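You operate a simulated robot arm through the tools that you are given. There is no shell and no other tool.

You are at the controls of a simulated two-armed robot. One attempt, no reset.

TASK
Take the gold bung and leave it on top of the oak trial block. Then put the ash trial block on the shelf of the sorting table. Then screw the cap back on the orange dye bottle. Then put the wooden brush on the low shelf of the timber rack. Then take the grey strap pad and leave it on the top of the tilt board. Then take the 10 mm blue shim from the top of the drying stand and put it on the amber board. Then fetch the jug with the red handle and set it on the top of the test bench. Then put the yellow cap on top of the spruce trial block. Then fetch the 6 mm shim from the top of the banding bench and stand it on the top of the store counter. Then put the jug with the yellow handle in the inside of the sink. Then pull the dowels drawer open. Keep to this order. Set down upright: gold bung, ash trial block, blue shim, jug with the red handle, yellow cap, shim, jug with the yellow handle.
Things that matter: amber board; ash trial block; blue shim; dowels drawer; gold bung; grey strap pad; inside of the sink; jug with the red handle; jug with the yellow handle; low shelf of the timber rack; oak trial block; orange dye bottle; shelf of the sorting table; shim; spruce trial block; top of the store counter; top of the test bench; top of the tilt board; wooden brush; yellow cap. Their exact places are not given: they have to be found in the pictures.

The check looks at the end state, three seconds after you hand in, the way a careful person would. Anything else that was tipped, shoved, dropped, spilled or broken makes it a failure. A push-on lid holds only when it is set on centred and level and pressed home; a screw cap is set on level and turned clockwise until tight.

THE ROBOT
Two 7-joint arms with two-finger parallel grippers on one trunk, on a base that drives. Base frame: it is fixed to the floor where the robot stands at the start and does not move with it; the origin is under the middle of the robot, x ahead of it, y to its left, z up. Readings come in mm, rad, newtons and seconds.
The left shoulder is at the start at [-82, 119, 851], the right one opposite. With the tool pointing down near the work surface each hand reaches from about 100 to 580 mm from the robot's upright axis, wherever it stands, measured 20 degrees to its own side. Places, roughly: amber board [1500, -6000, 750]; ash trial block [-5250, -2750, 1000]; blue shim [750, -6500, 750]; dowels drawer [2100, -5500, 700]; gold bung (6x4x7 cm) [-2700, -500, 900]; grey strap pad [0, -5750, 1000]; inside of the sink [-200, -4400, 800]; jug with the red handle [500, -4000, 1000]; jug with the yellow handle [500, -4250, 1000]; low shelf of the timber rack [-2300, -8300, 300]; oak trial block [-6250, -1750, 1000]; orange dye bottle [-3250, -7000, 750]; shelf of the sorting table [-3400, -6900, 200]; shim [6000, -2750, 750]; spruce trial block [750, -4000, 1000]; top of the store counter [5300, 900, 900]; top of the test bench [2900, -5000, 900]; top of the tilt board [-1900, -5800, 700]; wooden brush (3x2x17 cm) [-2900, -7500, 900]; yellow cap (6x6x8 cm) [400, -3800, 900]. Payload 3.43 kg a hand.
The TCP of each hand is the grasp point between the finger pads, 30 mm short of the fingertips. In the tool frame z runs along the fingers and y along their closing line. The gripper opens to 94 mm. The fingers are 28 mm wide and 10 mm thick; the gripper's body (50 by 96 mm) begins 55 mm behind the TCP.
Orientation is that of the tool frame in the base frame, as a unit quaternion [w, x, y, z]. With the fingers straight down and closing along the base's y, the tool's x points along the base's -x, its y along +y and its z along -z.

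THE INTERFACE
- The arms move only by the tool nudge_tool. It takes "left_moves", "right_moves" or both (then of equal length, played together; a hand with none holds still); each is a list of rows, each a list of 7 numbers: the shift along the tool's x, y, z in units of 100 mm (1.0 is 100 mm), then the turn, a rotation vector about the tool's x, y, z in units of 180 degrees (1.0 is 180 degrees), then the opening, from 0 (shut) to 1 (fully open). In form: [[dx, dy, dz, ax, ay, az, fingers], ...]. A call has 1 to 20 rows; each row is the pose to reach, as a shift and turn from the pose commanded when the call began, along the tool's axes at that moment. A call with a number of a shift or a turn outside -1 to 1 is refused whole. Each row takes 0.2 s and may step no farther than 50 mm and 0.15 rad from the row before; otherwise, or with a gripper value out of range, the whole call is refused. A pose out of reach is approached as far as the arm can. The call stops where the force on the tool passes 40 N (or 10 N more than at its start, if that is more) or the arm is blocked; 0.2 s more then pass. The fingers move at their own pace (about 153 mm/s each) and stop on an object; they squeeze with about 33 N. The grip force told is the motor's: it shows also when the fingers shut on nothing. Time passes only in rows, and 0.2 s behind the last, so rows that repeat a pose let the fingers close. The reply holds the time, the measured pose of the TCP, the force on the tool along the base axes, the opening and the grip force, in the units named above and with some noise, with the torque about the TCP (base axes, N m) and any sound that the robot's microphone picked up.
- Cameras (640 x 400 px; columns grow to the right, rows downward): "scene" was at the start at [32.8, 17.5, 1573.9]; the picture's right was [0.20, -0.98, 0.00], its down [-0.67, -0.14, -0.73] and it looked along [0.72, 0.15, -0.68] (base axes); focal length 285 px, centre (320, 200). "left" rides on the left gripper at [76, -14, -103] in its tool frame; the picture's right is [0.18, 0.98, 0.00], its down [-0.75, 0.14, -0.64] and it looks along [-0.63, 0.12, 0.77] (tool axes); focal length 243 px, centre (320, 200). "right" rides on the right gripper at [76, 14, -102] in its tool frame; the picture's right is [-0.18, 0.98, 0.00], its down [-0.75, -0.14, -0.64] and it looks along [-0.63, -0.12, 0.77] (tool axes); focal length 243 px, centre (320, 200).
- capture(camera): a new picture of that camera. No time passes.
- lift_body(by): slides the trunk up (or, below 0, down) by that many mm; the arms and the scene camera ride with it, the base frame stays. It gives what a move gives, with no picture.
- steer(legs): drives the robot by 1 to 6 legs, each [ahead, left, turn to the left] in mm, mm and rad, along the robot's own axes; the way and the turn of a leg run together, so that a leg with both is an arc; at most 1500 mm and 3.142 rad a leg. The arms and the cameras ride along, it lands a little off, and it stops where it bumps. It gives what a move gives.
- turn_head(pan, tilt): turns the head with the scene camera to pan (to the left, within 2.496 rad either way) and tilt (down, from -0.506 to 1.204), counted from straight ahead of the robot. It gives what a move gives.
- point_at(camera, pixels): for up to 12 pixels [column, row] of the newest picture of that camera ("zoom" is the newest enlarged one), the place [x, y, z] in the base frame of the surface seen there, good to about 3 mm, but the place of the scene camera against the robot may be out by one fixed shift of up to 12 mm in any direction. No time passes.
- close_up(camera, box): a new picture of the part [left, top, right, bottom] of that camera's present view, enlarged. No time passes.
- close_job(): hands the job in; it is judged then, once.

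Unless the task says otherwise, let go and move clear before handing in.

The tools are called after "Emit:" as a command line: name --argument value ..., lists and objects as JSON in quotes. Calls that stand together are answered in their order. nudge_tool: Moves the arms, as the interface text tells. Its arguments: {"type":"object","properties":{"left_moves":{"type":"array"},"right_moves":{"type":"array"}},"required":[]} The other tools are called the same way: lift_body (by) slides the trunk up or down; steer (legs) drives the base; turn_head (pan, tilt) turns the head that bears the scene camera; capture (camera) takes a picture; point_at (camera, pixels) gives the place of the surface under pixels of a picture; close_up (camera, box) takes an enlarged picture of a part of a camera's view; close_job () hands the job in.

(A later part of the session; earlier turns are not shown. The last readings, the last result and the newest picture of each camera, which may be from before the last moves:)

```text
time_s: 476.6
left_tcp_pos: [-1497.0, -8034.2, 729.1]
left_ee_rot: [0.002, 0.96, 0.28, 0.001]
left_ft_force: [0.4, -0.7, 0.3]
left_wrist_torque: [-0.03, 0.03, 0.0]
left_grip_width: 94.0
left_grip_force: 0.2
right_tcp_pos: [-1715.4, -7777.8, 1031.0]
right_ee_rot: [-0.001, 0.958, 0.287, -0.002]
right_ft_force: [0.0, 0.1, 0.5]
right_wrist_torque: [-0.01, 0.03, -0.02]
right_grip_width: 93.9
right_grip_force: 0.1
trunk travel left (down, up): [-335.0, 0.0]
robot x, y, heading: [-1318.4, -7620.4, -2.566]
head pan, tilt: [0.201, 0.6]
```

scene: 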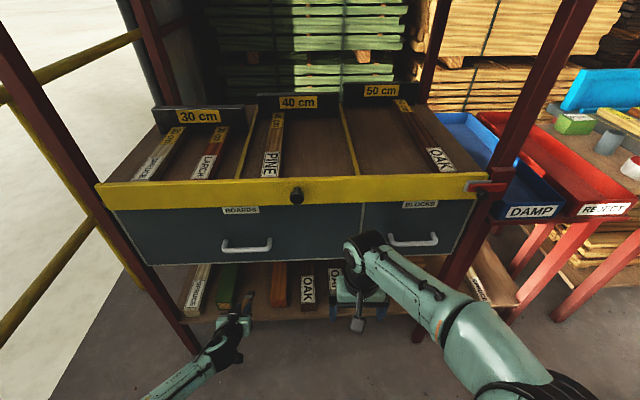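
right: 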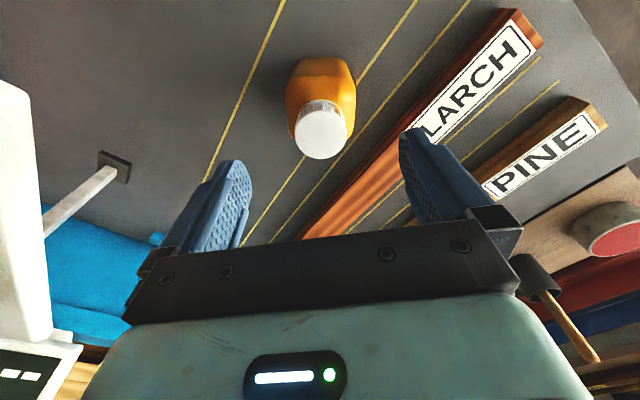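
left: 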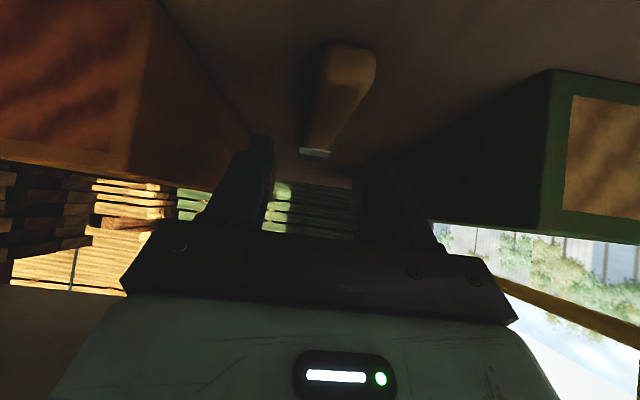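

Emit:
nudge_tool --left_moves '[[0, 0, -0.4, 0, 0, 0, 1], [0, 0, -0.8, 0, 0, 0, 1], [0, 0, -1.0, 0, 0, 0, 1]]'

Emit:
nudge_tool --left_moves '[[0, 0, -0.4, 0, 0, 0, 1], [0, 0, -0.8, 0, 0, 0, 1], [0, 0, -1.0, 0, 0, 0, 1]]'

Emit:
nudge_tool --left_moves '[[0, 0, -0.4, 0, 0, 0, 1], [0, 0, -0.8, 0, 0, 0, 1], [0, 0, -1.0, 0, 0, 0, 1]]'

Emit:
turn_head --pan -2.3 --tilt 0.4

Emit:
capture --camera "scene"

Emit:
turn_head --pan 2.4 --tilt 0.4

Emit:
capture --camera "scene"

```text
time_s: 477.4
left_tcp_pos: [-1496.9, -8037.3, 829.3]
left_ee_rot: [0.001, 0.959, 0.282, 0.001]
left_ft_force: [0.0, -0.2, 0.6]
left_wrist_torque: [0.0, -0.01, 0.03]
left_grip_width: 94.2
left_grip_force: 0.1
right_tcp_pos: [-1714.8, -7777.6, 1030.1]
right_ee_rot: [0.0, 0.958, 0.287, -0.002]
right_ft_force: [0.2, 0.7, -0.5]
right_wrist_torque: [-0.01, -0.02, -0.01]
right_grip_width: 93.6
right_grip_force: 0.2
trunk travel left (down, up): [-335.0, 0.0]
robot x, y, heading: [-1320.7, -7614.5, -2.558]
head pan, tilt: [0.201, 0.6]
```

```text
time_s: 478.2
left_tcp_pos: [-1496.8, -8035.2, 929.3]
left_ee_rot: [0.002, 0.96, 0.282, 0.001]
left_ft_force: [0.2, 0.5, 0.6]
left_wrist_torque: [0.02, 0.0, -0.03]
left_grip_width: 93.9
left_grip_force: 0.0
right_tcp_pos: [-1715.2, -7777.5, 1031.5]
right_ee_rot: [0.0, 0.958, 0.286, -0.001]
right_ft_force: [0.7, 0.0, -0.1]
right_wrist_torque: [0.02, 0.01, 0.01]
right_grip_width: 94.1
right_grip_force: 0.3
trunk travel left (down, up): [-335.0, 0.0]
robot x, y, heading: [-1319.7, -7616.0, -2.563]
head pan, tilt: [0.201, 0.6]
```

```text
time_s: 479.0
left_tcp_pos: [-1497.2, -8034.6, 1029.0]
left_ee_rot: [0.002, 0.959, 0.282, 0.001]
left_ft_force: [-0.7, -0.7, 0.2]
left_wrist_torque: [-0.05, -0.03, 0.0]
left_grip_width: 94.0
left_grip_force: 0.1
right_tcp_pos: [-1715.6, -7777.2, 1030.6]
right_ee_rot: [0.0, 0.958, 0.286, -0.002]
right_ft_force: [-0.3, 0.6, -0.2]
right_wrist_torque: [0.02, 0.0, -0.01]
right_grip_width: 94.0
right_grip_force: 0.0
trunk travel left (down, up): [-335.0, 0.0]
robot x, y, heading: [-1318.8, -7614.9, -2.562]
head pan, tilt: [0.201, 0.6]
```

```text
time_s: 481.2
left_tcp_pos: [-1497.2, -8035.1, 1029.3]
left_ee_rot: [0.002, 0.96, 0.281, 0.001]
left_ft_force: [0.3, 0.1, 0.6]
left_wrist_torque: [-0.03, 0.03, 0.01]
left_grip_width: 93.7
left_grip_force: 0.1
right_tcp_pos: [-1715.7, -7777.3, 1029.9]
right_ee_rot: [0.0, 0.958, 0.287, -0.001]
right_ft_force: [-0.1, -0.8, -0.3]
right_wrist_torque: [0.01, -0.03, -0.03]
right_grip_width: 94.1
right_grip_force: 0.2
trunk travel left (down, up): [-335.0, 0.0]
robot x, y, heading: [-1321.3, -7618.0, -2.562]
head pan, tilt: [-2.3, 0.4]
```

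```text
taken
```

scene: 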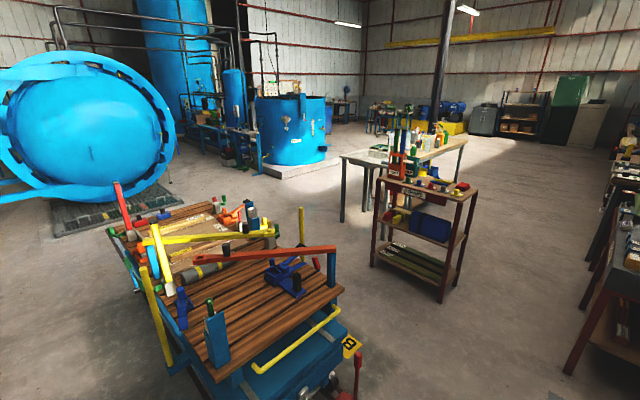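

```text
time_s: 485.0
left_tcp_pos: [-1497.9, -8035.6, 1028.4]
left_ee_rot: [0.001, 0.96, 0.281, 0.002]
left_ft_force: [0.3, -0.6, 0.4]
left_wrist_torque: [0.0, 0.0, 0.01]
left_grip_width: 94.5
left_grip_force: 0.1
right_tcp_pos: [-1714.1, -7778.1, 1030.9]
right_ee_rot: [0.0, 0.958, 0.286, -0.001]
right_ft_force: [-0.2, -0.4, 0.0]
right_wrist_torque: [0.03, -0.05, -0.01]
right_grip_width: 94.0
right_grip_force: 0.0
trunk travel left (down, up): [-335.0, 0.0]
robot x, y, heading: [-1319.1, -7620.6, -2.562]
head pan, tilt: [2.4, 0.4]
```

```text
taken
```

scene: 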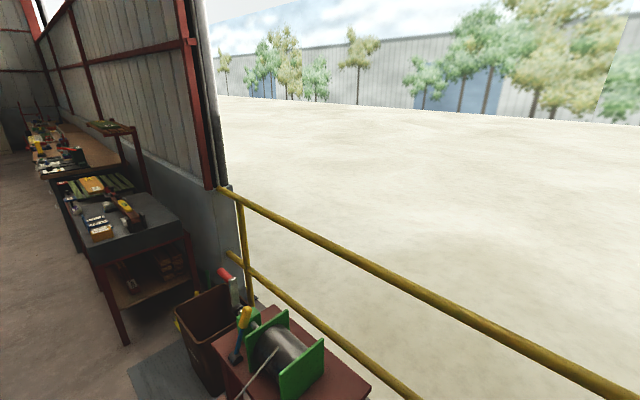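

The trolley is in front of a red stand at (380-470,170-300), which is probably where the strap pad is. I'll zoom in on both.

Emit:
turn_head --pan -2.3 --tilt 0.4

Emit:
close_up --camera "scene" --box '[340, 100, 500, 220]'

Emit:
point_at --camera "zoom" --pixels '[[320, 200], [380, 210], [450, 260], [250, 200], [520, 260], [300, 260], [200, 270], [560, 270], [400, 360], [330, 150]]'

Emit:
close_up --camera "scene" --box '[90, 170, 360, 390]'

Emit:
point_at --camera "zoom" --pixels '[[330, 100], [200, 120], [250, 90], [430, 250], [300, 250], [350, 160], [150, 100], [200, 260], [420, 160], [80, 40], [520, 300], [300, 60]]'

```text
time_s: 488.7
left_tcp_pos: [-1498.2, -8035.4, 1028.5]
left_ee_rot: [0.002, 0.959, 0.282, 0.001]
left_ft_force: [0.3, -0.6, -1.0]
left_wrist_torque: [0.0, 0.0, 0.0]
left_grip_width: 93.8
left_grip_force: 0.1
right_tcp_pos: [-1716.1, -7777.5, 1030.5]
right_ee_rot: [-0.001, 0.958, 0.287, -0.002]
right_ft_force: [0.1, -0.3, 0.6]
right_wrist_torque: [-0.01, -0.01, 0.03]
right_grip_width: 93.6
right_grip_force: 0.1
trunk travel left (down, up): [-335.0, 0.0]
robot x, y, heading: [-1320.5, -7616.5, -2.563]
head pan, tilt: [-2.3, 0.4]
```

```text
3.33 times, centred on (420, 160) of scene
```

zoom: 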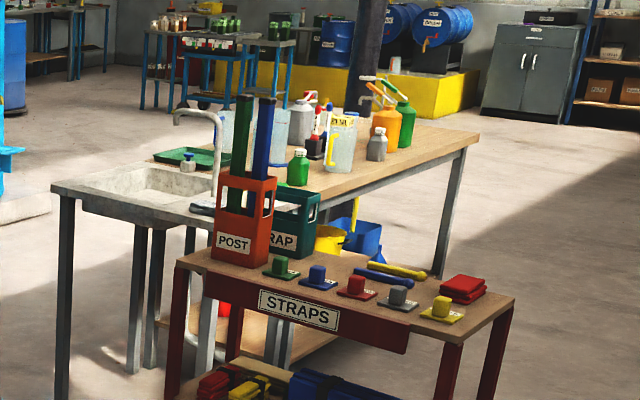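

```text
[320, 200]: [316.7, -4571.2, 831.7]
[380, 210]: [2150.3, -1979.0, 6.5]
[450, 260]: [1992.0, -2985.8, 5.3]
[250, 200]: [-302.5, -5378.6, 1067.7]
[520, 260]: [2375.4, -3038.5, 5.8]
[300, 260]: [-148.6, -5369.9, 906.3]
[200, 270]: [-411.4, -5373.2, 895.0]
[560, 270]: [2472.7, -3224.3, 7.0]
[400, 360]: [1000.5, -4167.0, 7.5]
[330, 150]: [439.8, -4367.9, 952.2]
```

```text
1.82 times, centred on (225, 280) of scene
```

zoom: 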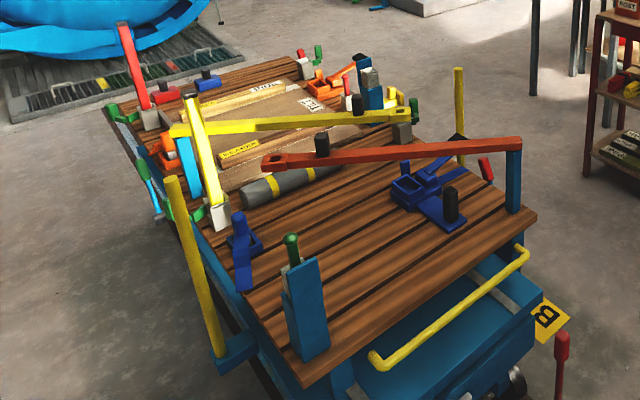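

```text
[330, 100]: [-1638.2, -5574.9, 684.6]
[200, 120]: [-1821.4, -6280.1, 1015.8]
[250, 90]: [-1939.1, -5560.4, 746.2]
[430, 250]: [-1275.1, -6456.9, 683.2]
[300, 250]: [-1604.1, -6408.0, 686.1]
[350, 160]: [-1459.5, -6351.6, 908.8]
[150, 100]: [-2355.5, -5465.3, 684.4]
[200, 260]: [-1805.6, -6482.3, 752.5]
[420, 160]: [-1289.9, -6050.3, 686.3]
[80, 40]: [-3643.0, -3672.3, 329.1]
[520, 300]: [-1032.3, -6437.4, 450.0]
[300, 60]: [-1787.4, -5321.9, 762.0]
```

A winch cable runs from the stand by me to the trolley, so I can't pass at this end. The STRAPS stand with the pads is on the far side, so I'll go around the trolley's other end: first back along the aisle between the sorting table and trolley.

Emit:
steer --legs '[[0, 0, -1.209], [853, 0, 0], [0, 0, -0.341], [910, 0, 0], [0, 0, -0.085], [763, 0, 0]]'

Emit:
turn_head --pan -0.3 --tilt 0.5

Emit:
capture --camera "scene"

```text
time_s: 505.9
left_tcp_pos: [-3300.6, -5499.5, 1028.5]
left_ee_rot: [0.002, 0.863, -0.505, 0.0]
left_ft_force: [0.4, -0.1, -0.3]
left_wrist_torque: [0.01, -0.01, 0.01]
left_grip_width: 94.1
left_grip_force: 0.1
right_tcp_pos: [-3030.9, -5299.0, 1029.1]
right_ee_rot: [-0.002, 0.865, -0.501, -0.001]
right_ft_force: [0.2, -0.3, -0.2]
right_wrist_torque: [0.01, 0.0, 0.01]
right_grip_width: 93.7
right_grip_force: 0.0
trunk travel left (down, up): [-335.0, 0.0]
robot x, y, heading: [-2894.5, -5701.3, 2.092]
head pan, tilt: [-2.3, 0.4]
```

```text
time_s: 507.8
left_tcp_pos: [-3301.9, -5500.0, 1027.9]
left_ee_rot: [0.001, 0.863, -0.505, 0.0]
left_ft_force: [0.4, -0.2, -0.1]
left_wrist_torque: [0.01, -0.01, -0.03]
left_grip_width: 94.2
left_grip_force: 0.1
right_tcp_pos: [-3030.7, -5298.2, 1030.3]
right_ee_rot: [-0.002, 0.865, -0.501, -0.001]
right_ft_force: [0.1, -0.4, 0.8]
right_wrist_torque: [0.04, -0.01, -0.02]
right_grip_width: 94.0
right_grip_force: 0.1
trunk travel left (down, up): [-335.0, 0.0]
robot x, y, heading: [-2895.4, -5698.4, 2.092]
head pan, tilt: [-0.3, 0.499]
```

```text
taken
```

scene: 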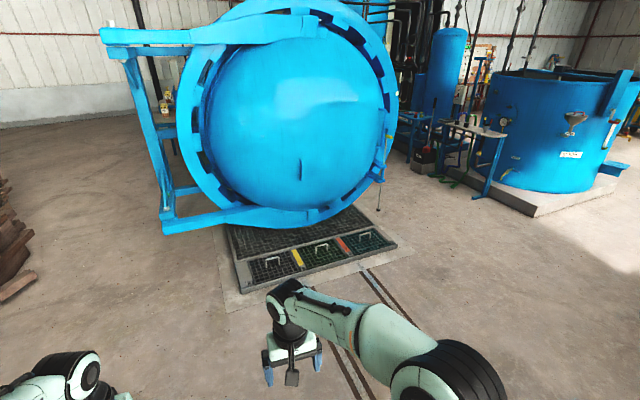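

While here I'll look at the trolley (to my right) for the tilt board.

Emit:
turn_head --pan -1.75 --tilt 0.6

Emit:
capture --camera "scene"

Emit:
point_at --camera "scene" --pixels '[[320, 200], [260, 180], [380, 190], [300, 230], [350, 160], [420, 220], [220, 220], [480, 180], [320, 140], [270, 250], [360, 240], [200, 180]]'

```text
time_s: 509.4
left_tcp_pos: [-3300.1, -5499.3, 1029.0]
left_ee_rot: [0.002, 0.863, -0.506, 0.0]
left_ft_force: [-0.1, -0.2, 0.2]
left_wrist_torque: [-0.01, -0.01, -0.02]
left_grip_width: 94.0
left_grip_force: 0.0
right_tcp_pos: [-3031.0, -5298.3, 1030.9]
right_ee_rot: [-0.002, 0.866, -0.501, -0.001]
right_ft_force: [0.4, 0.4, -0.6]
right_wrist_torque: [0.03, -0.02, 0.0]
right_grip_width: 93.8
right_grip_force: 0.0
trunk travel left (down, up): [-335.0, 0.0]
robot x, y, heading: [-2892.5, -5699.3, 2.087]
head pan, tilt: [-1.751, 0.6]
```

```text
taken
```

scene: 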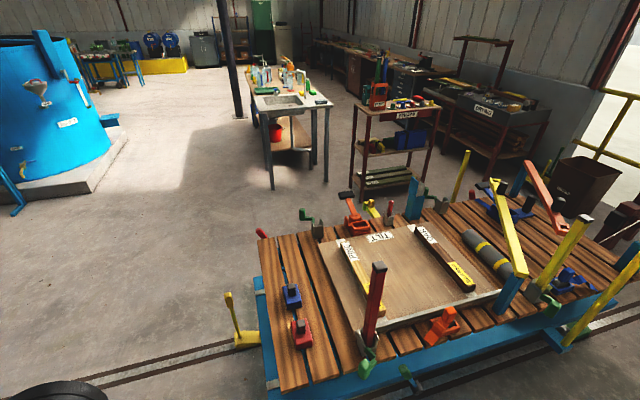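

```text
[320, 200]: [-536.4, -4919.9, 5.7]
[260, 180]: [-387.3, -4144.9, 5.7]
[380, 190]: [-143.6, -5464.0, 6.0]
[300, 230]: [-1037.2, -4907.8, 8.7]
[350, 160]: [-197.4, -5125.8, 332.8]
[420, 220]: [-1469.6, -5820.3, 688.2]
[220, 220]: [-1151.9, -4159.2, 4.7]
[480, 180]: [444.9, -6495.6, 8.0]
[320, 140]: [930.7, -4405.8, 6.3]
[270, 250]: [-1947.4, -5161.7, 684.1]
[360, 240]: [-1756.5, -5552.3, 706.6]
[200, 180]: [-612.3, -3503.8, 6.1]
```

The TILT board is the tan panel on the trolley at (330-500,225-330), with two bars on it. I'll zoom and measure it.

Emit:
close_up --camera "scene" --box '[300, 190, 540, 350]'

Emit:
point_at --camera "zoom" --pixels '[[60, 140], [280, 95], [250, 160], [250, 220], [330, 240], [200, 280], [530, 260], [160, 330], [360, 160], [420, 300], [300, 300], [130, 200]]'

```text
2.50 times, centred on (420, 270) of scene
```

zoom: 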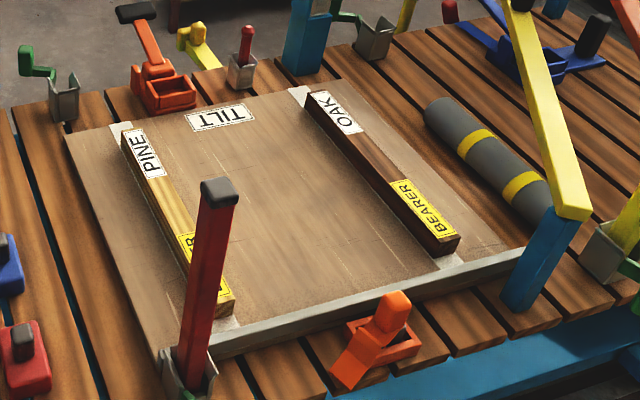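

```text
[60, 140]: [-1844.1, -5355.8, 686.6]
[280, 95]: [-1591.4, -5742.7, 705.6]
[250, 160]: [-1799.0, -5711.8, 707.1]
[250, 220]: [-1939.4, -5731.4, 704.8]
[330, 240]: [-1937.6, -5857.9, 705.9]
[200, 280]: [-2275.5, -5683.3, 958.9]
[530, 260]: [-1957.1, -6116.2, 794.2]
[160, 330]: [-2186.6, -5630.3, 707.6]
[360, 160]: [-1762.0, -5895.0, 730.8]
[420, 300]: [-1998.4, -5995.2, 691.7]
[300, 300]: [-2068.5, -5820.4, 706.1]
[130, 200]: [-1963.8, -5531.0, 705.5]
```

The board's top is at z≈706, with a clear middle around (-1950,-5780), reachable from this aisle side later. Now I'll go around the trolley's near end to the STRAPS stand.

Emit:
steer --legs '[[0, 0, -0.454], [901, 0, 0], [0, 0, -1.063], [832, 0, 0], [0, 0, -0.671], [1005, 0, 0]]'

Emit:
turn_head --pan -0.7 --tilt 0.45

Emit:
capture --camera "scene"

Emit:
close_up --camera "scene" --box '[220, 100, 420, 240]'

```text
time_s: 528.7
left_tcp_pos: [-861.9, -4275.2, 1028.5]
left_ee_rot: [-0.001, 0.062, 0.998, 0.001]
left_ft_force: [0.1, -0.8, 0.6]
left_wrist_torque: [-0.02, 0.02, 0.01]
left_grip_width: 94.0
left_grip_force: 0.1
right_tcp_pos: [-858.6, -4611.4, 1029.7]
right_ee_rot: [0.002, 0.056, 0.998, -0.001]
right_ft_force: [-0.7, 1.0, 0.8]
right_wrist_torque: [-0.03, 0.02, -0.03]
right_grip_width: 94.1
right_grip_force: 0.0
trunk travel left (down, up): [-335.0, 0.0]
robot x, y, heading: [-1262.5, -4481.3, -0.117]
head pan, tilt: [-1.751, 0.6]
```

```text
time_s: 530.0
left_tcp_pos: [-862.0, -4276.4, 1029.3]
left_ee_rot: [0.0, 0.061, 0.998, 0.001]
left_ft_force: [0.5, -0.4, 0.5]
left_wrist_torque: [0.0, -0.02, 0.0]
left_grip_width: 94.1
left_grip_force: 0.0
right_tcp_pos: [-858.7, -4611.5, 1030.4]
right_ee_rot: [0.002, 0.055, 0.998, -0.001]
right_ft_force: [0.7, 0.0, 1.4]
right_wrist_torque: [-0.01, 0.04, -0.02]
right_grip_width: 94.0
right_grip_force: 0.1
trunk travel left (down, up): [-335.0, 0.0]
robot x, y, heading: [-1262.9, -4482.5, -0.11]
head pan, tilt: [-0.7, 0.45]
```

```text
taken
```

scene: 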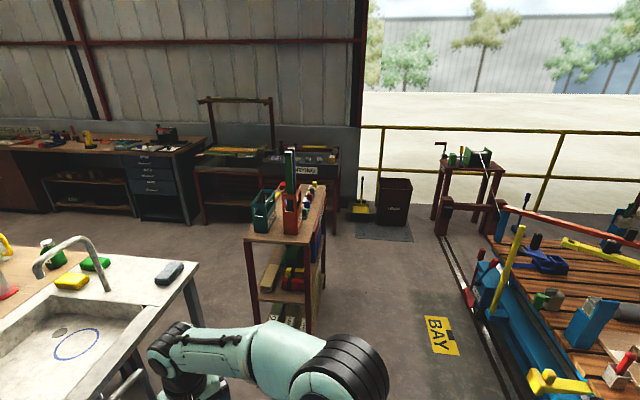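

```text
2.86 times, centred on (320, 170) of scene
```

zoom: 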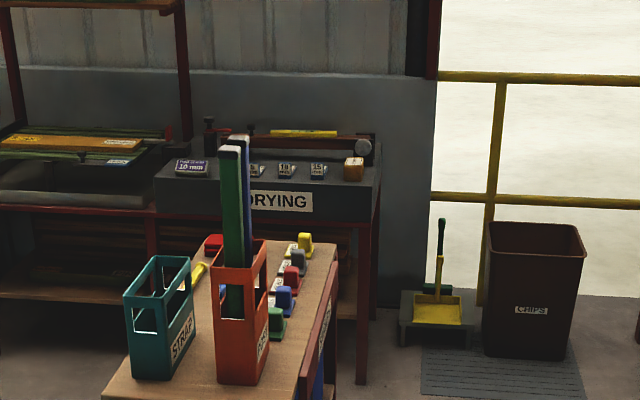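

The pads stand in a row green, blue, red, grey, yellow along the stand's front. I'll measure the grey one and the front edge.

Emit:
point_at --camera "zoom" --pixels '[[299, 258], [298, 270], [291, 280], [285, 295], [305, 242], [275, 320], [335, 250], [300, 395], [110, 395], [270, 245], [160, 300], [330, 330]]'

Emit:
point_at --camera "scene" --pixels '[[440, 340], [440, 235], [480, 290], [410, 240], [310, 325], [250, 310], [340, 205], [200, 290], [500, 330]]'

```text
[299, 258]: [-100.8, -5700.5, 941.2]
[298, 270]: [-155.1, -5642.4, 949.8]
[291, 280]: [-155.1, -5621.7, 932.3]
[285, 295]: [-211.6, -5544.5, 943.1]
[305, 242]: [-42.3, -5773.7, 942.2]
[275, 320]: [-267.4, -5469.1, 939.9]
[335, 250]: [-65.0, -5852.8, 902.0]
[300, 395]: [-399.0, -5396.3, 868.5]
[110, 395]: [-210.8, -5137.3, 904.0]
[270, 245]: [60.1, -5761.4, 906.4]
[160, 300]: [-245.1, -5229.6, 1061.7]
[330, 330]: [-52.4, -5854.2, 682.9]
```

```text
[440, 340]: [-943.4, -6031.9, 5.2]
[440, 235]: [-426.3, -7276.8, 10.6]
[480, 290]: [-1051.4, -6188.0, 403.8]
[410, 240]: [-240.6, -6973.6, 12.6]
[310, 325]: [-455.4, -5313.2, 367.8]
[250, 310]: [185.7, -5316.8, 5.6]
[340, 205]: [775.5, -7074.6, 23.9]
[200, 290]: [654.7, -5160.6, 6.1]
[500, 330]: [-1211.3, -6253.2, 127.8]
```

The grey pad is at about (-101,-5700), block top z≈942, 61 mm in from the stand's front edge. I'll drive round to face it.

Emit:
steer --legs '[[0, 0, -1.203], [845, 0, 0], [0, 0, 0.43], [740, 0, 0], [0, 0, 1.51]]'

Emit:
turn_head --pan -0.1 --tilt 0.6

Emit:
capture --camera "scene"

```text
time_s: 546.0
left_tcp_pos: [-423.0, -5447.8, 1029.2]
left_ee_rot: [-0.002, -0.303, 0.953, 0.001]
left_ft_force: [-0.6, -0.1, 0.5]
left_wrist_torque: [0.01, -0.01, 0.0]
left_grip_width: 94.3
left_grip_force: 0.1
right_tcp_pos: [-194.4, -5693.2, 1031.3]
right_ee_rot: [0.002, -0.308, 0.951, 0.001]
right_ft_force: [-1.5, -0.6, 0.3]
right_wrist_torque: [0.0, 0.03, 0.03]
right_grip_width: 93.9
right_grip_force: 0.1
trunk travel left (down, up): [-335.0, 0.0]
robot x, y, heading: [-581.4, -5869.1, 0.625]
head pan, tilt: [-0.7, 0.45]
```

```text
time_s: 547.0
left_tcp_pos: [-423.1, -5448.1, 1029.2]
left_ee_rot: [-0.002, -0.303, 0.953, 0.001]
left_ft_force: [-0.4, 0.1, 0.5]
left_wrist_torque: [-0.02, 0.0, -0.01]
left_grip_width: 94.0
left_grip_force: 0.0
right_tcp_pos: [-193.5, -5694.7, 1030.0]
right_ee_rot: [0.002, -0.307, 0.952, 0.0]
right_ft_force: [0.2, 0.0, 0.0]
right_wrist_torque: [0.02, 0.02, 0.02]
right_grip_width: 94.1
right_grip_force: 0.0
trunk travel left (down, up): [-335.0, 0.0]
robot x, y, heading: [-583.4, -5871.3, 0.625]
head pan, tilt: [-0.099, 0.6]
```

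```text
taken
```

scene: 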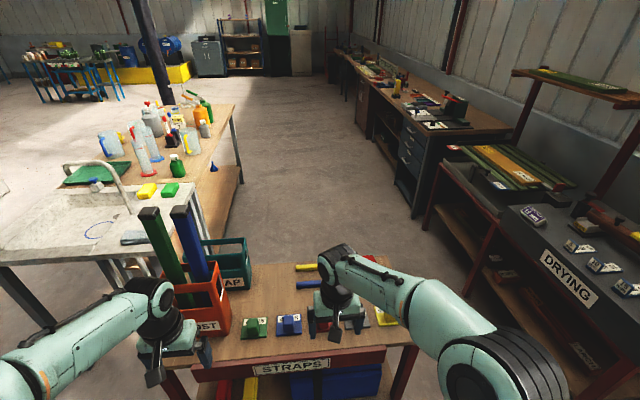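

Emit:
capture --camera "right"

```text
taken
```

right: 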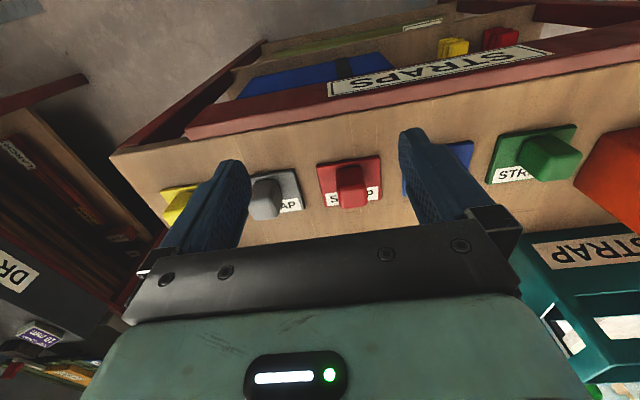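

Emit:
close_up --camera "right" --box '[240, 150, 400, 240]'

Emit:
point_at --camera "zoom" --pixels '[[90, 170], [110, 220], [85, 225], [140, 215], [150, 100], [50, 130], [230, 230], [60, 110], [115, 140], [130, 180], [210, 105], [450, 200]]'

```text
4.00 times, centred on (320, 195) of right
```

zoom: 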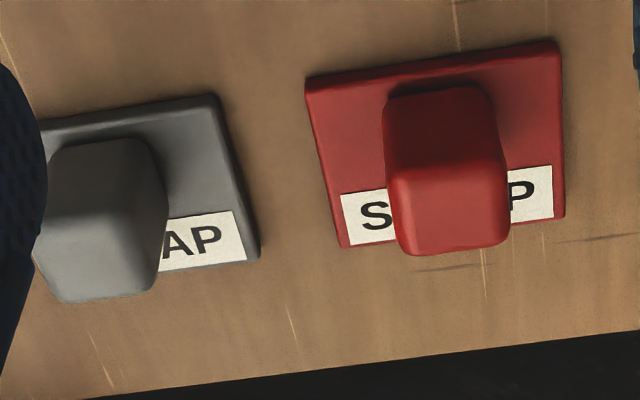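

```text
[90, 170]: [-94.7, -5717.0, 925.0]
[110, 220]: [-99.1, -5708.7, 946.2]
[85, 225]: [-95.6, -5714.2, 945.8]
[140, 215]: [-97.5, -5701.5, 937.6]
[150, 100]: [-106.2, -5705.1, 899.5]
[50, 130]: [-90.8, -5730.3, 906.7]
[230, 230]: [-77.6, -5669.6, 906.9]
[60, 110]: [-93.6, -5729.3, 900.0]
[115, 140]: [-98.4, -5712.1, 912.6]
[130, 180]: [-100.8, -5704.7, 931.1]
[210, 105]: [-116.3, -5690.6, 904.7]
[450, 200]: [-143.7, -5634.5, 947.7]
```

Emit:
nudge_tool --right_moves '[[-0.2, -0.35, 0, 0, 0, 0, 1], [-0.4, -0.7, 0, 0, 0, 0, 1]]'

Emit:
capture --camera "right"

Emit:
close_up --camera "right" --box '[260, 110, 380, 210]'

```text
time_s: 547.6
left_tcp_pos: [-422.7, -5447.0, 1028.2]
left_ee_rot: [-0.001, -0.304, 0.953, 0.001]
left_ft_force: [0.5, -0.1, -0.4]
left_wrist_torque: [0.0, 0.0, 0.01]
left_grip_width: 93.9
left_grip_force: 0.1
right_tcp_pos: [-118.7, -5727.2, 1031.1]
right_ee_rot: [0.003, -0.308, 0.951, -0.001]
right_ft_force: [0.4, 1.1, 0.0]
right_wrist_torque: [0.01, 0.02, -0.02]
right_grip_width: 93.8
right_grip_force: 0.0
trunk travel left (down, up): [-335.0, 0.0]
robot x, y, heading: [-584.1, -5870.9, 0.623]
head pan, tilt: [-0.099, 0.6]
```

```text
taken
```

right: 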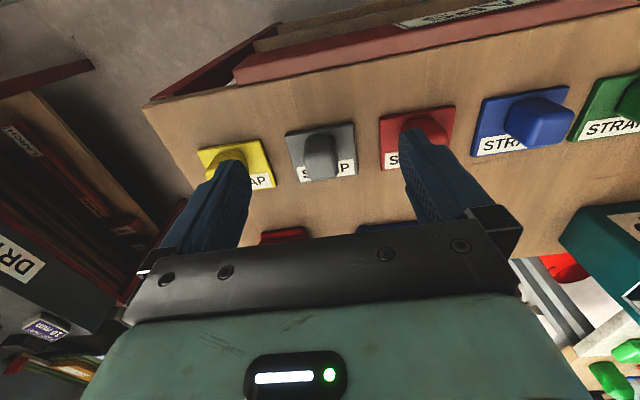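

```text
4.00 times, centred on (320, 160) of right
```

zoom: 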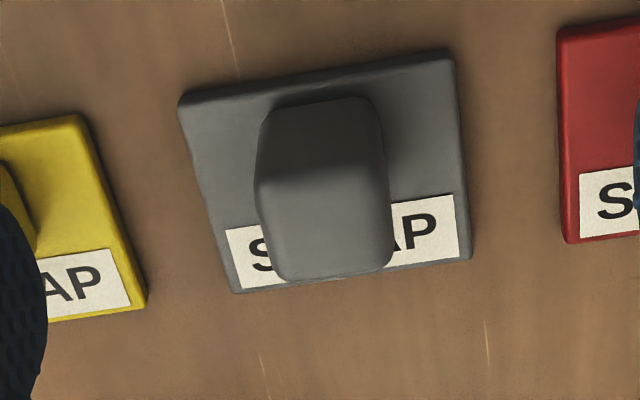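

Emit:
point_at --camera "zoom" --pixels '[[262, 190], [378, 180], [390, 260], [278, 270], [325, 225], [185, 105], [445, 60], [465, 250], [240, 285], [320, 140]]'

```text
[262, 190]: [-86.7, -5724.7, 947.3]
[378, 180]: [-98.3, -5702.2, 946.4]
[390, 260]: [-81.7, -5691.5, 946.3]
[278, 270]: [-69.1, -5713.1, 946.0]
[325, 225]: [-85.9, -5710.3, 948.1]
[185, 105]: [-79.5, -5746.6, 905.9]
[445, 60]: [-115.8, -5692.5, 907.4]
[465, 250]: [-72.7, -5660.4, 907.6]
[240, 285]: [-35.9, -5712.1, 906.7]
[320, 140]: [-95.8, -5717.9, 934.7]
```

The grey block's top centre is (-84,-5708,947) on a 65x53 plate. I'll move over it, descend and grip.

Emit:
nudge_tool --right_moves '[[-0.398, -0.05, 0, 0, 0, 0, 1], [-0.398, -0.05, 0.4, 0, 0, 0, 1], [-0.398, -0.05, 0.75, 0, 0, 0, 0.8], [-0.398, -0.05, 0.87, 0, 0, 0, 0.8], [-0.398, -0.05, 0.87, 0, 0, 0, 0], [-0.398, -0.05, 0.87, 0, 0, 0, 0], [-0.398, -0.05, 0.87, 0, 0, 0, 0]]'

Emit:
nudge_tool --right_moves '[[0, 0, -0.1, 0, 0, 0, 0], [0, 0, -0.4, 0, 0, 0, 0], [0, 0, -0.8, 0, 0, 0, 0]]'

Emit:
capture --camera "right"

```text
time_s: 549.2
left_tcp_pos: [-422.2, -5446.8, 1028.8]
left_ee_rot: [-0.001, -0.303, 0.953, 0.001]
left_ft_force: [-1.0, 0.7, 0.0]
left_wrist_torque: [-0.01, -0.01, -0.02]
left_grip_width: 94.0
left_grip_force: 0.0
right_tcp_pos: [-85.5, -5708.3, 943.4]
right_ee_rot: [0.002, -0.306, 0.952, 0.0]
right_ft_force: [-0.8, 0.8, 0.8]
right_wrist_torque: [0.03, 0.0, 0.0]
right_grip_width: 33.3
right_grip_force: 32.9
trunk travel left (down, up): [-335.0, 0.0]
robot x, y, heading: [-581.9, -5871.4, 0.626]
head pan, tilt: [-0.099, 0.6]
```

```text
time_s: 550.0
left_tcp_pos: [-423.1, -5447.6, 1028.0]
left_ee_rot: [-0.001, -0.303, 0.953, 0.002]
left_ft_force: [-0.9, -0.3, 0.4]
left_wrist_torque: [0.02, 0.02, 0.04]
left_grip_width: 94.0
left_grip_force: 0.0
right_tcp_pos: [-86.1, -5708.2, 1023.4]
right_ee_rot: [0.002, -0.309, 0.951, -0.001]
right_ft_force: [0.2, 0.6, -0.5]
right_wrist_torque: [-0.05, -0.01, -0.01]
right_grip_width: 33.5
right_grip_force: 32.8
trunk travel left (down, up): [-335.0, 0.0]
robot x, y, heading: [-581.0, -5868.5, 0.619]
head pan, tilt: [-0.099, 0.6]
```

```text
taken
```

right: 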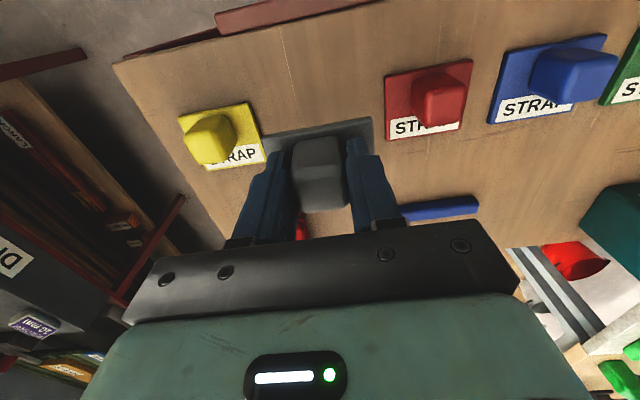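

The pad is held at 33 mm. I'll retract, back off, turn about to face the trolley, and sidestep to the TILT board.

Emit:
nudge_tool --right_moves '[[0.4, 0, -0.2, 0, 0, 0, 0], [0.8, 0.1, -0.3, 0, 0, 0, 0], [1.0, 0.1, -0.4, 0, 0, 0, 0]]'

Emit:
steer --legs '[[-80, 0, 0], [0, 0, -1.57], [0, 0, -1.57], [0, -731, 0]]'

Emit:
turn_head --pan -0.1 --tilt 0.7

Emit:
capture --camera "scene"

```text
time_s: 550.8
left_tcp_pos: [-422.7, -5447.8, 1029.4]
left_ee_rot: [-0.001, -0.304, 0.953, 0.001]
left_ft_force: [0.2, -0.4, 0.8]
left_wrist_torque: [-0.01, 0.02, -0.01]
left_grip_width: 94.2
left_grip_force: 0.1
right_tcp_pos: [-172.4, -5760.8, 1064.2]
right_ee_rot: [0.002, -0.307, 0.952, 0.0]
right_ft_force: [-0.3, -0.5, -1.0]
right_wrist_torque: [0.0, -0.02, 0.04]
right_grip_width: 33.3
right_grip_force: 32.9
trunk travel left (down, up): [-335.0, 0.0]
robot x, y, heading: [-581.0, -5870.8, 0.623]
head pan, tilt: [-0.099, 0.6]
```

```text
time_s: 566.0
left_tcp_pos: [-1232.2, -5751.1, 1029.1]
left_ee_rot: [0.002, 0.952, 0.305, 0.001]
left_ft_force: [-0.9, 0.0, 0.9]
left_wrist_torque: [-0.02, 0.01, 0.0]
left_grip_width: 93.9
left_grip_force: 0.0
right_tcp_pos: [-1482.4, -5440.1, 1063.8]
right_ee_rot: [0.0, 0.951, 0.31, -0.003]
right_ft_force: [-0.3, -0.6, -0.3]
right_wrist_torque: [0.01, 0.0, -0.01]
right_grip_width: 33.5
right_grip_force: 32.7
trunk travel left (down, up): [-335.0, 0.0]
robot x, y, heading: [-1074.5, -5326.2, -2.517]
head pan, tilt: [-0.099, 0.6]
```

```text
time_s: 566.6
left_tcp_pos: [-1232.0, -5750.2, 1028.7]
left_ee_rot: [0.002, 0.953, 0.304, 0.002]
left_ft_force: [0.5, -0.3, 0.1]
left_wrist_torque: [-0.03, 0.01, -0.02]
left_grip_width: 93.8
left_grip_force: 0.1
right_tcp_pos: [-1484.0, -5440.2, 1064.5]
right_ee_rot: [0.0, 0.951, 0.309, -0.001]
right_ft_force: [0.1, -0.3, -0.8]
right_wrist_torque: [-0.02, -0.02, -0.02]
right_grip_width: 33.5
right_grip_force: 33.2
trunk travel left (down, up): [-335.0, 0.0]
robot x, y, heading: [-1074.7, -5324.6, -2.517]
head pan, tilt: [-0.099, 0.7]
```

```text
taken
```

scene: 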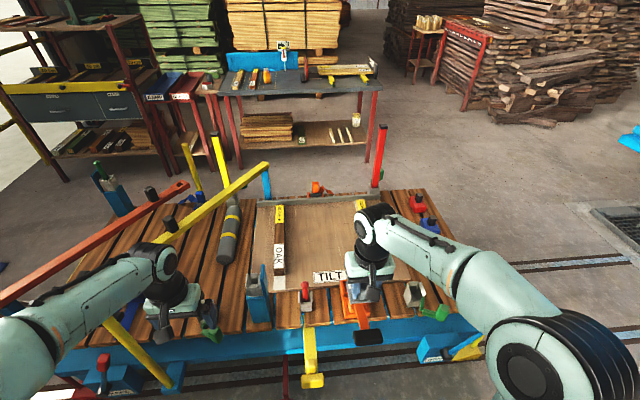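

I face the TILT board now. I'll measure the free middle (320,240) and the clamps along the near edge.

Emit:
point_at --camera "scene" --pixels '[[320, 250], [320, 230], [320, 210], [320, 265], [290, 250], [345, 245], [305, 290], [355, 295], [310, 330], [330, 275], [310, 370], [258, 290]]'

Emit:
close_up --camera "scene" --box '[240, 180, 440, 320]'

```text
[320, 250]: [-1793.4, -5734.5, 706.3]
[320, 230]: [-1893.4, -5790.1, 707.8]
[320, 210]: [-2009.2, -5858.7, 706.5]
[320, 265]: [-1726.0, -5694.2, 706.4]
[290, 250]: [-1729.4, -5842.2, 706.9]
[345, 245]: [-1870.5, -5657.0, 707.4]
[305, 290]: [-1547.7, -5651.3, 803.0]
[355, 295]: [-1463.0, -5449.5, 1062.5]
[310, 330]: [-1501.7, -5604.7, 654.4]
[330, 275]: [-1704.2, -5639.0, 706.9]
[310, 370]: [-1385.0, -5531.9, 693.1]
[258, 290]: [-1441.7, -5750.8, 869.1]
```

```text
2.86 times, centred on (340, 250) of scene
```

zoom: 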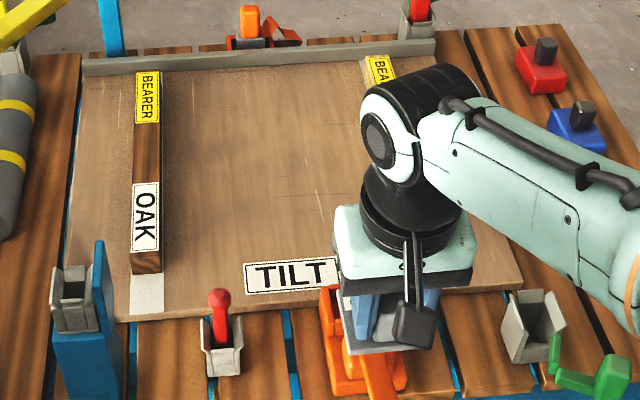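

From this side the board is too far behind the wide trolley frame, while from the aisle side the board comes almost to the edge. I'll go back around to the other side.

Emit:
steer --legs '[[0, 0, -1.997], [892, 0, 0], [0, 0, 1.273], [1005, 0, 0], [0, 0, 0.72], [860, 0, 0]]'

Emit:
steer --legs '[[0, 0, 1.272], [790, 0, 0]]'

```text
time_s: 590.1
left_tcp_pos: [-3091.7, -5282.1, 1029.3]
left_ee_rot: [0.001, 0.952, 0.306, 0.001]
left_ft_force: [0.1, 0.0, -0.9]
left_wrist_torque: [0.04, 0.03, 0.04]
left_grip_width: 94.1
left_grip_force: 0.1
right_tcp_pos: [-3342.2, -4972.2, 1064.5]
right_ee_rot: [0.0, 0.95, 0.312, -0.002]
right_ft_force: [-0.1, -0.9, -0.1]
right_wrist_torque: [-0.02, -0.01, -0.02]
right_grip_width: 33.5
right_grip_force: 33.2
trunk travel left (down, up): [-335.0, 0.0]
robot x, y, heading: [-2934.8, -4858.1, -2.513]
head pan, tilt: [-0.099, 0.7]
```

```text
time_s: 597.5
left_tcp_pos: [-2316.5, -5881.5, 1028.4]
left_ee_rot: [0.001, 0.584, 0.812, 0.002]
left_ft_force: [-0.9, 0.7, -0.1]
left_wrist_torque: [-0.02, 0.02, 0.0]
left_grip_width: 94.0
left_grip_force: 0.1
right_tcp_pos: [-2688.5, -6032.0, 1065.0]
right_ee_rot: [0.001, 0.58, 0.815, -0.002]
right_ft_force: [0.2, -0.2, -0.3]
right_wrist_torque: [0.02, 0.01, -0.02]
right_grip_width: 33.3
right_grip_force: 32.6
trunk travel left (down, up): [-335.0, 0.0]
robot x, y, heading: [-2675.8, -5606.8, -1.243]
head pan, tilt: [-0.099, 0.7]
```

I'll move away from the trolley before turning so the hands clear its upright levers, then sidestep into place.

Emit:
steer --legs '[[0, -250, 0], [0, 0, 1.87], [0, -563, 0]]'

Emit:
turn_head --pan -0.1 --tilt 0.7

Emit:
capture --camera "scene"

```text
time_s: 609.9
left_tcp_pos: [-2425.2, -5717.9, 1028.0]
left_ee_rot: [-0.002, -0.31, 0.951, 0.001]
left_ft_force: [0.3, 0.3, -0.7]
left_wrist_torque: [0.02, -0.01, 0.0]
left_grip_width: 93.9
left_grip_force: 0.1
right_tcp_pos: [-2170.7, -6025.7, 1064.1]
right_ee_rot: [0.002, -0.314, 0.949, 0.0]
right_ft_force: [-1.0, 0.2, -0.3]
right_wrist_torque: [-0.01, 0.0, -0.03]
right_grip_width: 33.1
right_grip_force: 33.0
trunk travel left (down, up): [-335.0, 0.0]
robot x, y, heading: [-2576.8, -6141.4, 0.64]
head pan, tilt: [-0.099, 0.7]
```

```text
time_s: 610.5
left_tcp_pos: [-2426.2, -5716.9, 1028.8]
left_ee_rot: [-0.001, -0.31, 0.951, 0.001]
left_ft_force: [0.0, 0.2, 0.0]
left_wrist_torque: [0.03, -0.04, 0.03]
left_grip_width: 93.8
left_grip_force: 0.1
right_tcp_pos: [-2170.0, -6025.6, 1064.5]
right_ee_rot: [0.002, -0.315, 0.949, -0.001]
right_ft_force: [-0.4, 0.4, -1.0]
right_wrist_torque: [0.0, 0.02, 0.03]
right_grip_width: 33.3
right_grip_force: 33.3
trunk travel left (down, up): [-335.0, 0.0]
robot x, y, heading: [-2575.5, -6142.5, 0.638]
head pan, tilt: [-0.099, 0.7]
```

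```text
taken
```

scene: 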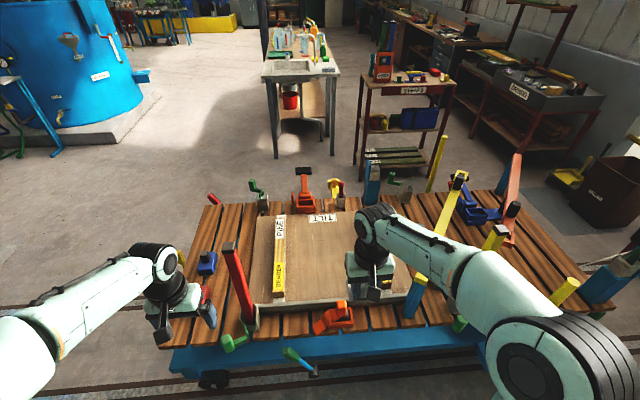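

The left hand would pass close to the red lever (237,280), so I'll raise the left hand first, then measure the board area.

Emit:
nudge_tool --left_moves '[[0, 0, -0.4, 0, 0, 0, 1], [0, 0.2, -0.8, 0, 0, 0, 1], [0.1, 0.4, -1.0, 0, 0, 0, 1]]'

Emit:
close_up --camera "scene" --box '[200, 190, 460, 350]'

Emit:
point_at --camera "scene" --pixels '[[320, 260], [320, 280], [340, 250], [310, 295], [230, 250], [245, 310], [335, 305], [420, 280], [290, 350], [330, 240], [300, 250], [345, 285]]'

```text
time_s: 611.3
left_tcp_pos: [-2456.7, -5691.2, 1128.6]
left_ee_rot: [-0.001, -0.31, 0.951, 0.001]
left_ft_force: [-0.5, -0.7, -0.6]
left_wrist_torque: [0.01, -0.02, -0.01]
left_grip_width: 93.9
left_grip_force: 0.0
right_tcp_pos: [-2170.7, -6026.3, 1064.2]
right_ee_rot: [0.002, -0.315, 0.949, 0.0]
right_ft_force: [-0.3, -0.2, 0.1]
right_wrist_torque: [0.03, 0.0, -0.01]
right_grip_width: 33.0
right_grip_force: 32.9
trunk travel left (down, up): [-335.0, 0.0]
robot x, y, heading: [-2578.3, -6143.5, 0.64]
head pan, tilt: [-0.099, 0.7]
```

```text
2.46 times, centred on (330, 270) of scene
```

zoom: 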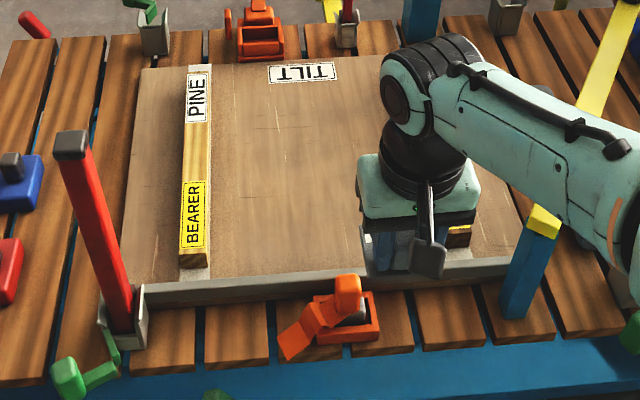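

```text
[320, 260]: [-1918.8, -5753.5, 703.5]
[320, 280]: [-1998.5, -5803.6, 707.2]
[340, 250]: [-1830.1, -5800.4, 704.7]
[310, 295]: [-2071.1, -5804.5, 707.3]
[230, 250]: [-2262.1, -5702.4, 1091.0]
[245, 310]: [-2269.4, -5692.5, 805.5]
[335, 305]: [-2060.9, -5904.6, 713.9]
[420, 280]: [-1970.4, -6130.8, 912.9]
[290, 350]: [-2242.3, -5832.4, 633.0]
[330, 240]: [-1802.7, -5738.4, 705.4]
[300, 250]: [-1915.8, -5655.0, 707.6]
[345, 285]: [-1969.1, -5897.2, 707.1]
```

Red lever top is at (-2262,-5702,1091), and the left hand passes 120 mm to its left. I'll target the spot (-1985,-5809) on the board and go forward 140 mm.

Emit:
steer --legs '[[140, 0, -0.01]]'

Emit:
capture --camera "right"

Emit:
capture --camera "left"

```text
time_s: 612.6
left_tcp_pos: [-2342.6, -5612.0, 1128.5]
left_ee_rot: [-0.001, -0.305, 0.952, 0.002]
left_ft_force: [0.0, 0.1, 0.3]
left_wrist_torque: [-0.02, 0.0, -0.05]
left_grip_width: 94.0
left_grip_force: 0.1
right_tcp_pos: [-2060.2, -5949.7, 1064.3]
right_ee_rot: [0.002, -0.31, 0.951, -0.001]
right_ft_force: [0.1, 0.5, 0.2]
right_wrist_torque: [0.03, 0.01, 0.0]
right_grip_width: 33.3
right_grip_force: 33.0
trunk travel left (down, up): [-335.0, 0.0]
robot x, y, heading: [-2468.6, -6063.7, 0.626]
head pan, tilt: [-0.099, 0.7]
```

```text
taken
```

right: 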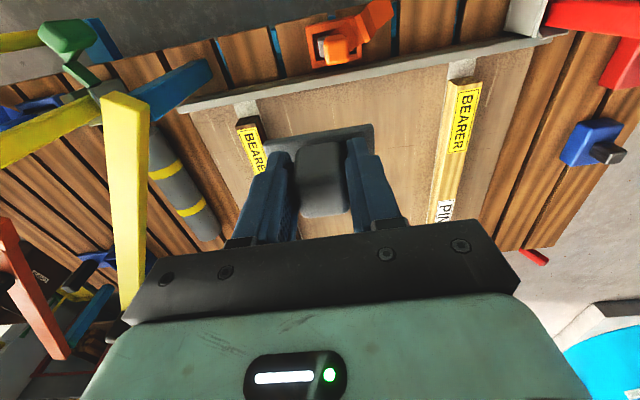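

```text
taken
```

left: 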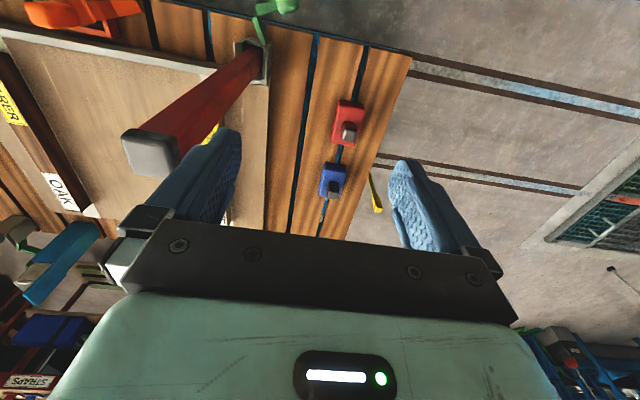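

The yellow lever stands to the right of the hand at (125,200). I'll measure the landing area from this camera.

Emit:
point_at --camera "right" --pixels '[[350, 105], [400, 130], [380, 80], [310, 110], [258, 140], [440, 150], [400, 200], [120, 180], [330, 45], [125, 110], [300, 78]]'

```text
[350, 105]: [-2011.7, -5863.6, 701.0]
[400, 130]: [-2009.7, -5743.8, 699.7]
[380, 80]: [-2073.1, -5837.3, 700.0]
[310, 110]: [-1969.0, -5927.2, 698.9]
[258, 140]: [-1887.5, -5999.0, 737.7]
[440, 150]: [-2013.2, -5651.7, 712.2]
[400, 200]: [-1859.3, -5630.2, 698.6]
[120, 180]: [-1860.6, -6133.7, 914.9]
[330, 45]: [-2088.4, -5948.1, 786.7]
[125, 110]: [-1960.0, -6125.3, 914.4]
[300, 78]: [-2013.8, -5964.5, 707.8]
```

I'll lower to z≈880 first (clear of the orange clamp at 787), then move over the spot (-1975,-5830), then down to contact near TCP 743.

Emit:
nudge_tool --right_moves '[[0, 0.1, 0.4, 0, 0, 0, 0], [0, 0.2, 0.8, 0, 0, 0, 0], [-0.1, 0.3, 1.0, 0, 0, 0, 0]]'

Emit:
nudge_tool --right_moves '[[-0.1, 0.1, 0.4, 0, 0, 0, 0], [-0.4, 0.166, 0.7, 0, 0, 0, 0], [-0.8, 0.166, 0.84, 0, 0, 0, 0], [-1.0, 0.166, 0.84, 0, 0, 0, 0]]'

Emit:
nudge_tool --right_moves '[[-0.29, 0, 0.0, 0, 0, 0, 0], [-0.29, 0, 0.4, 0, 0, 0, 0], [-0.29, 0, 0.8, 0, 0, 0, 0], [-0.29, 0, 1.0, 0, 0, 0, 0]]'

Emit:
capture --camera "right"

```text
time_s: 613.4
left_tcp_pos: [-2341.0, -5609.5, 1128.1]
left_ee_rot: [-0.001, -0.305, 0.952, 0.001]
left_ft_force: [0.4, -0.3, -0.5]
left_wrist_torque: [0.0, 0.04, 0.04]
left_grip_width: 93.9
left_grip_force: 0.0
right_tcp_pos: [-2066.7, -5917.9, 965.1]
right_ee_rot: [0.002, -0.31, 0.951, -0.001]
right_ft_force: [-0.9, 0.0, -1.7]
right_wrist_torque: [-0.02, -0.02, 0.01]
right_grip_width: 32.9
right_grip_force: 33.0
trunk travel left (down, up): [-335.0, 0.0]
robot x, y, heading: [-2466.4, -6062.8, 0.627]
head pan, tilt: [-0.099, 0.7]
```

```text
time_s: 614.4
left_tcp_pos: [-2339.2, -5611.5, 1128.0]
left_ee_rot: [-0.003, -0.305, 0.952, 0.001]
left_ft_force: [0.5, -0.1, 0.0]
left_wrist_torque: [0.0, 0.03, 0.03]
left_grip_width: 94.0
left_grip_force: 0.0
right_tcp_pos: [-1995.8, -5845.0, 880.3]
right_ee_rot: [0.001, -0.309, 0.951, 0.0]
right_ft_force: [0.1, -0.9, 0.3]
right_wrist_torque: [0.02, 0.04, 0.02]
right_grip_width: 33.3
right_grip_force: 32.8
trunk travel left (down, up): [-335.0, 0.0]
robot x, y, heading: [-2466.3, -6060.1, 0.625]
head pan, tilt: [-0.099, 0.7]
```

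```text
time_s: 615.4
left_tcp_pos: [-2340.4, -5611.2, 1128.7]
left_ee_rot: [-0.001, -0.305, 0.952, 0.001]
left_ft_force: [0.0, -0.4, 0.2]
left_wrist_torque: [-0.01, 0.0, 0.01]
left_grip_width: 93.7
left_grip_force: 0.1
right_tcp_pos: [-1971.8, -5828.9, 778.8]
right_ee_rot: [0.003, -0.311, 0.95, 0.0]
right_ft_force: [-0.5, 0.2, -0.3]
right_wrist_torque: [-0.04, -0.01, 0.02]
right_grip_width: 33.1
right_grip_force: 33.0
trunk travel left (down, up): [-335.0, 0.0]
robot x, y, heading: [-2464.1, -6065.4, 0.627]
head pan, tilt: [-0.099, 0.7]
```

```text
taken
```

right: 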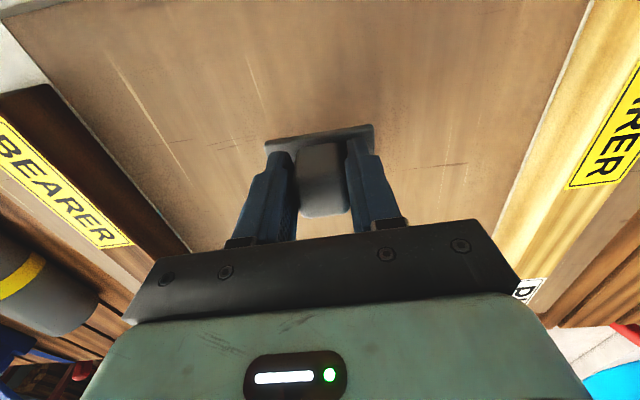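

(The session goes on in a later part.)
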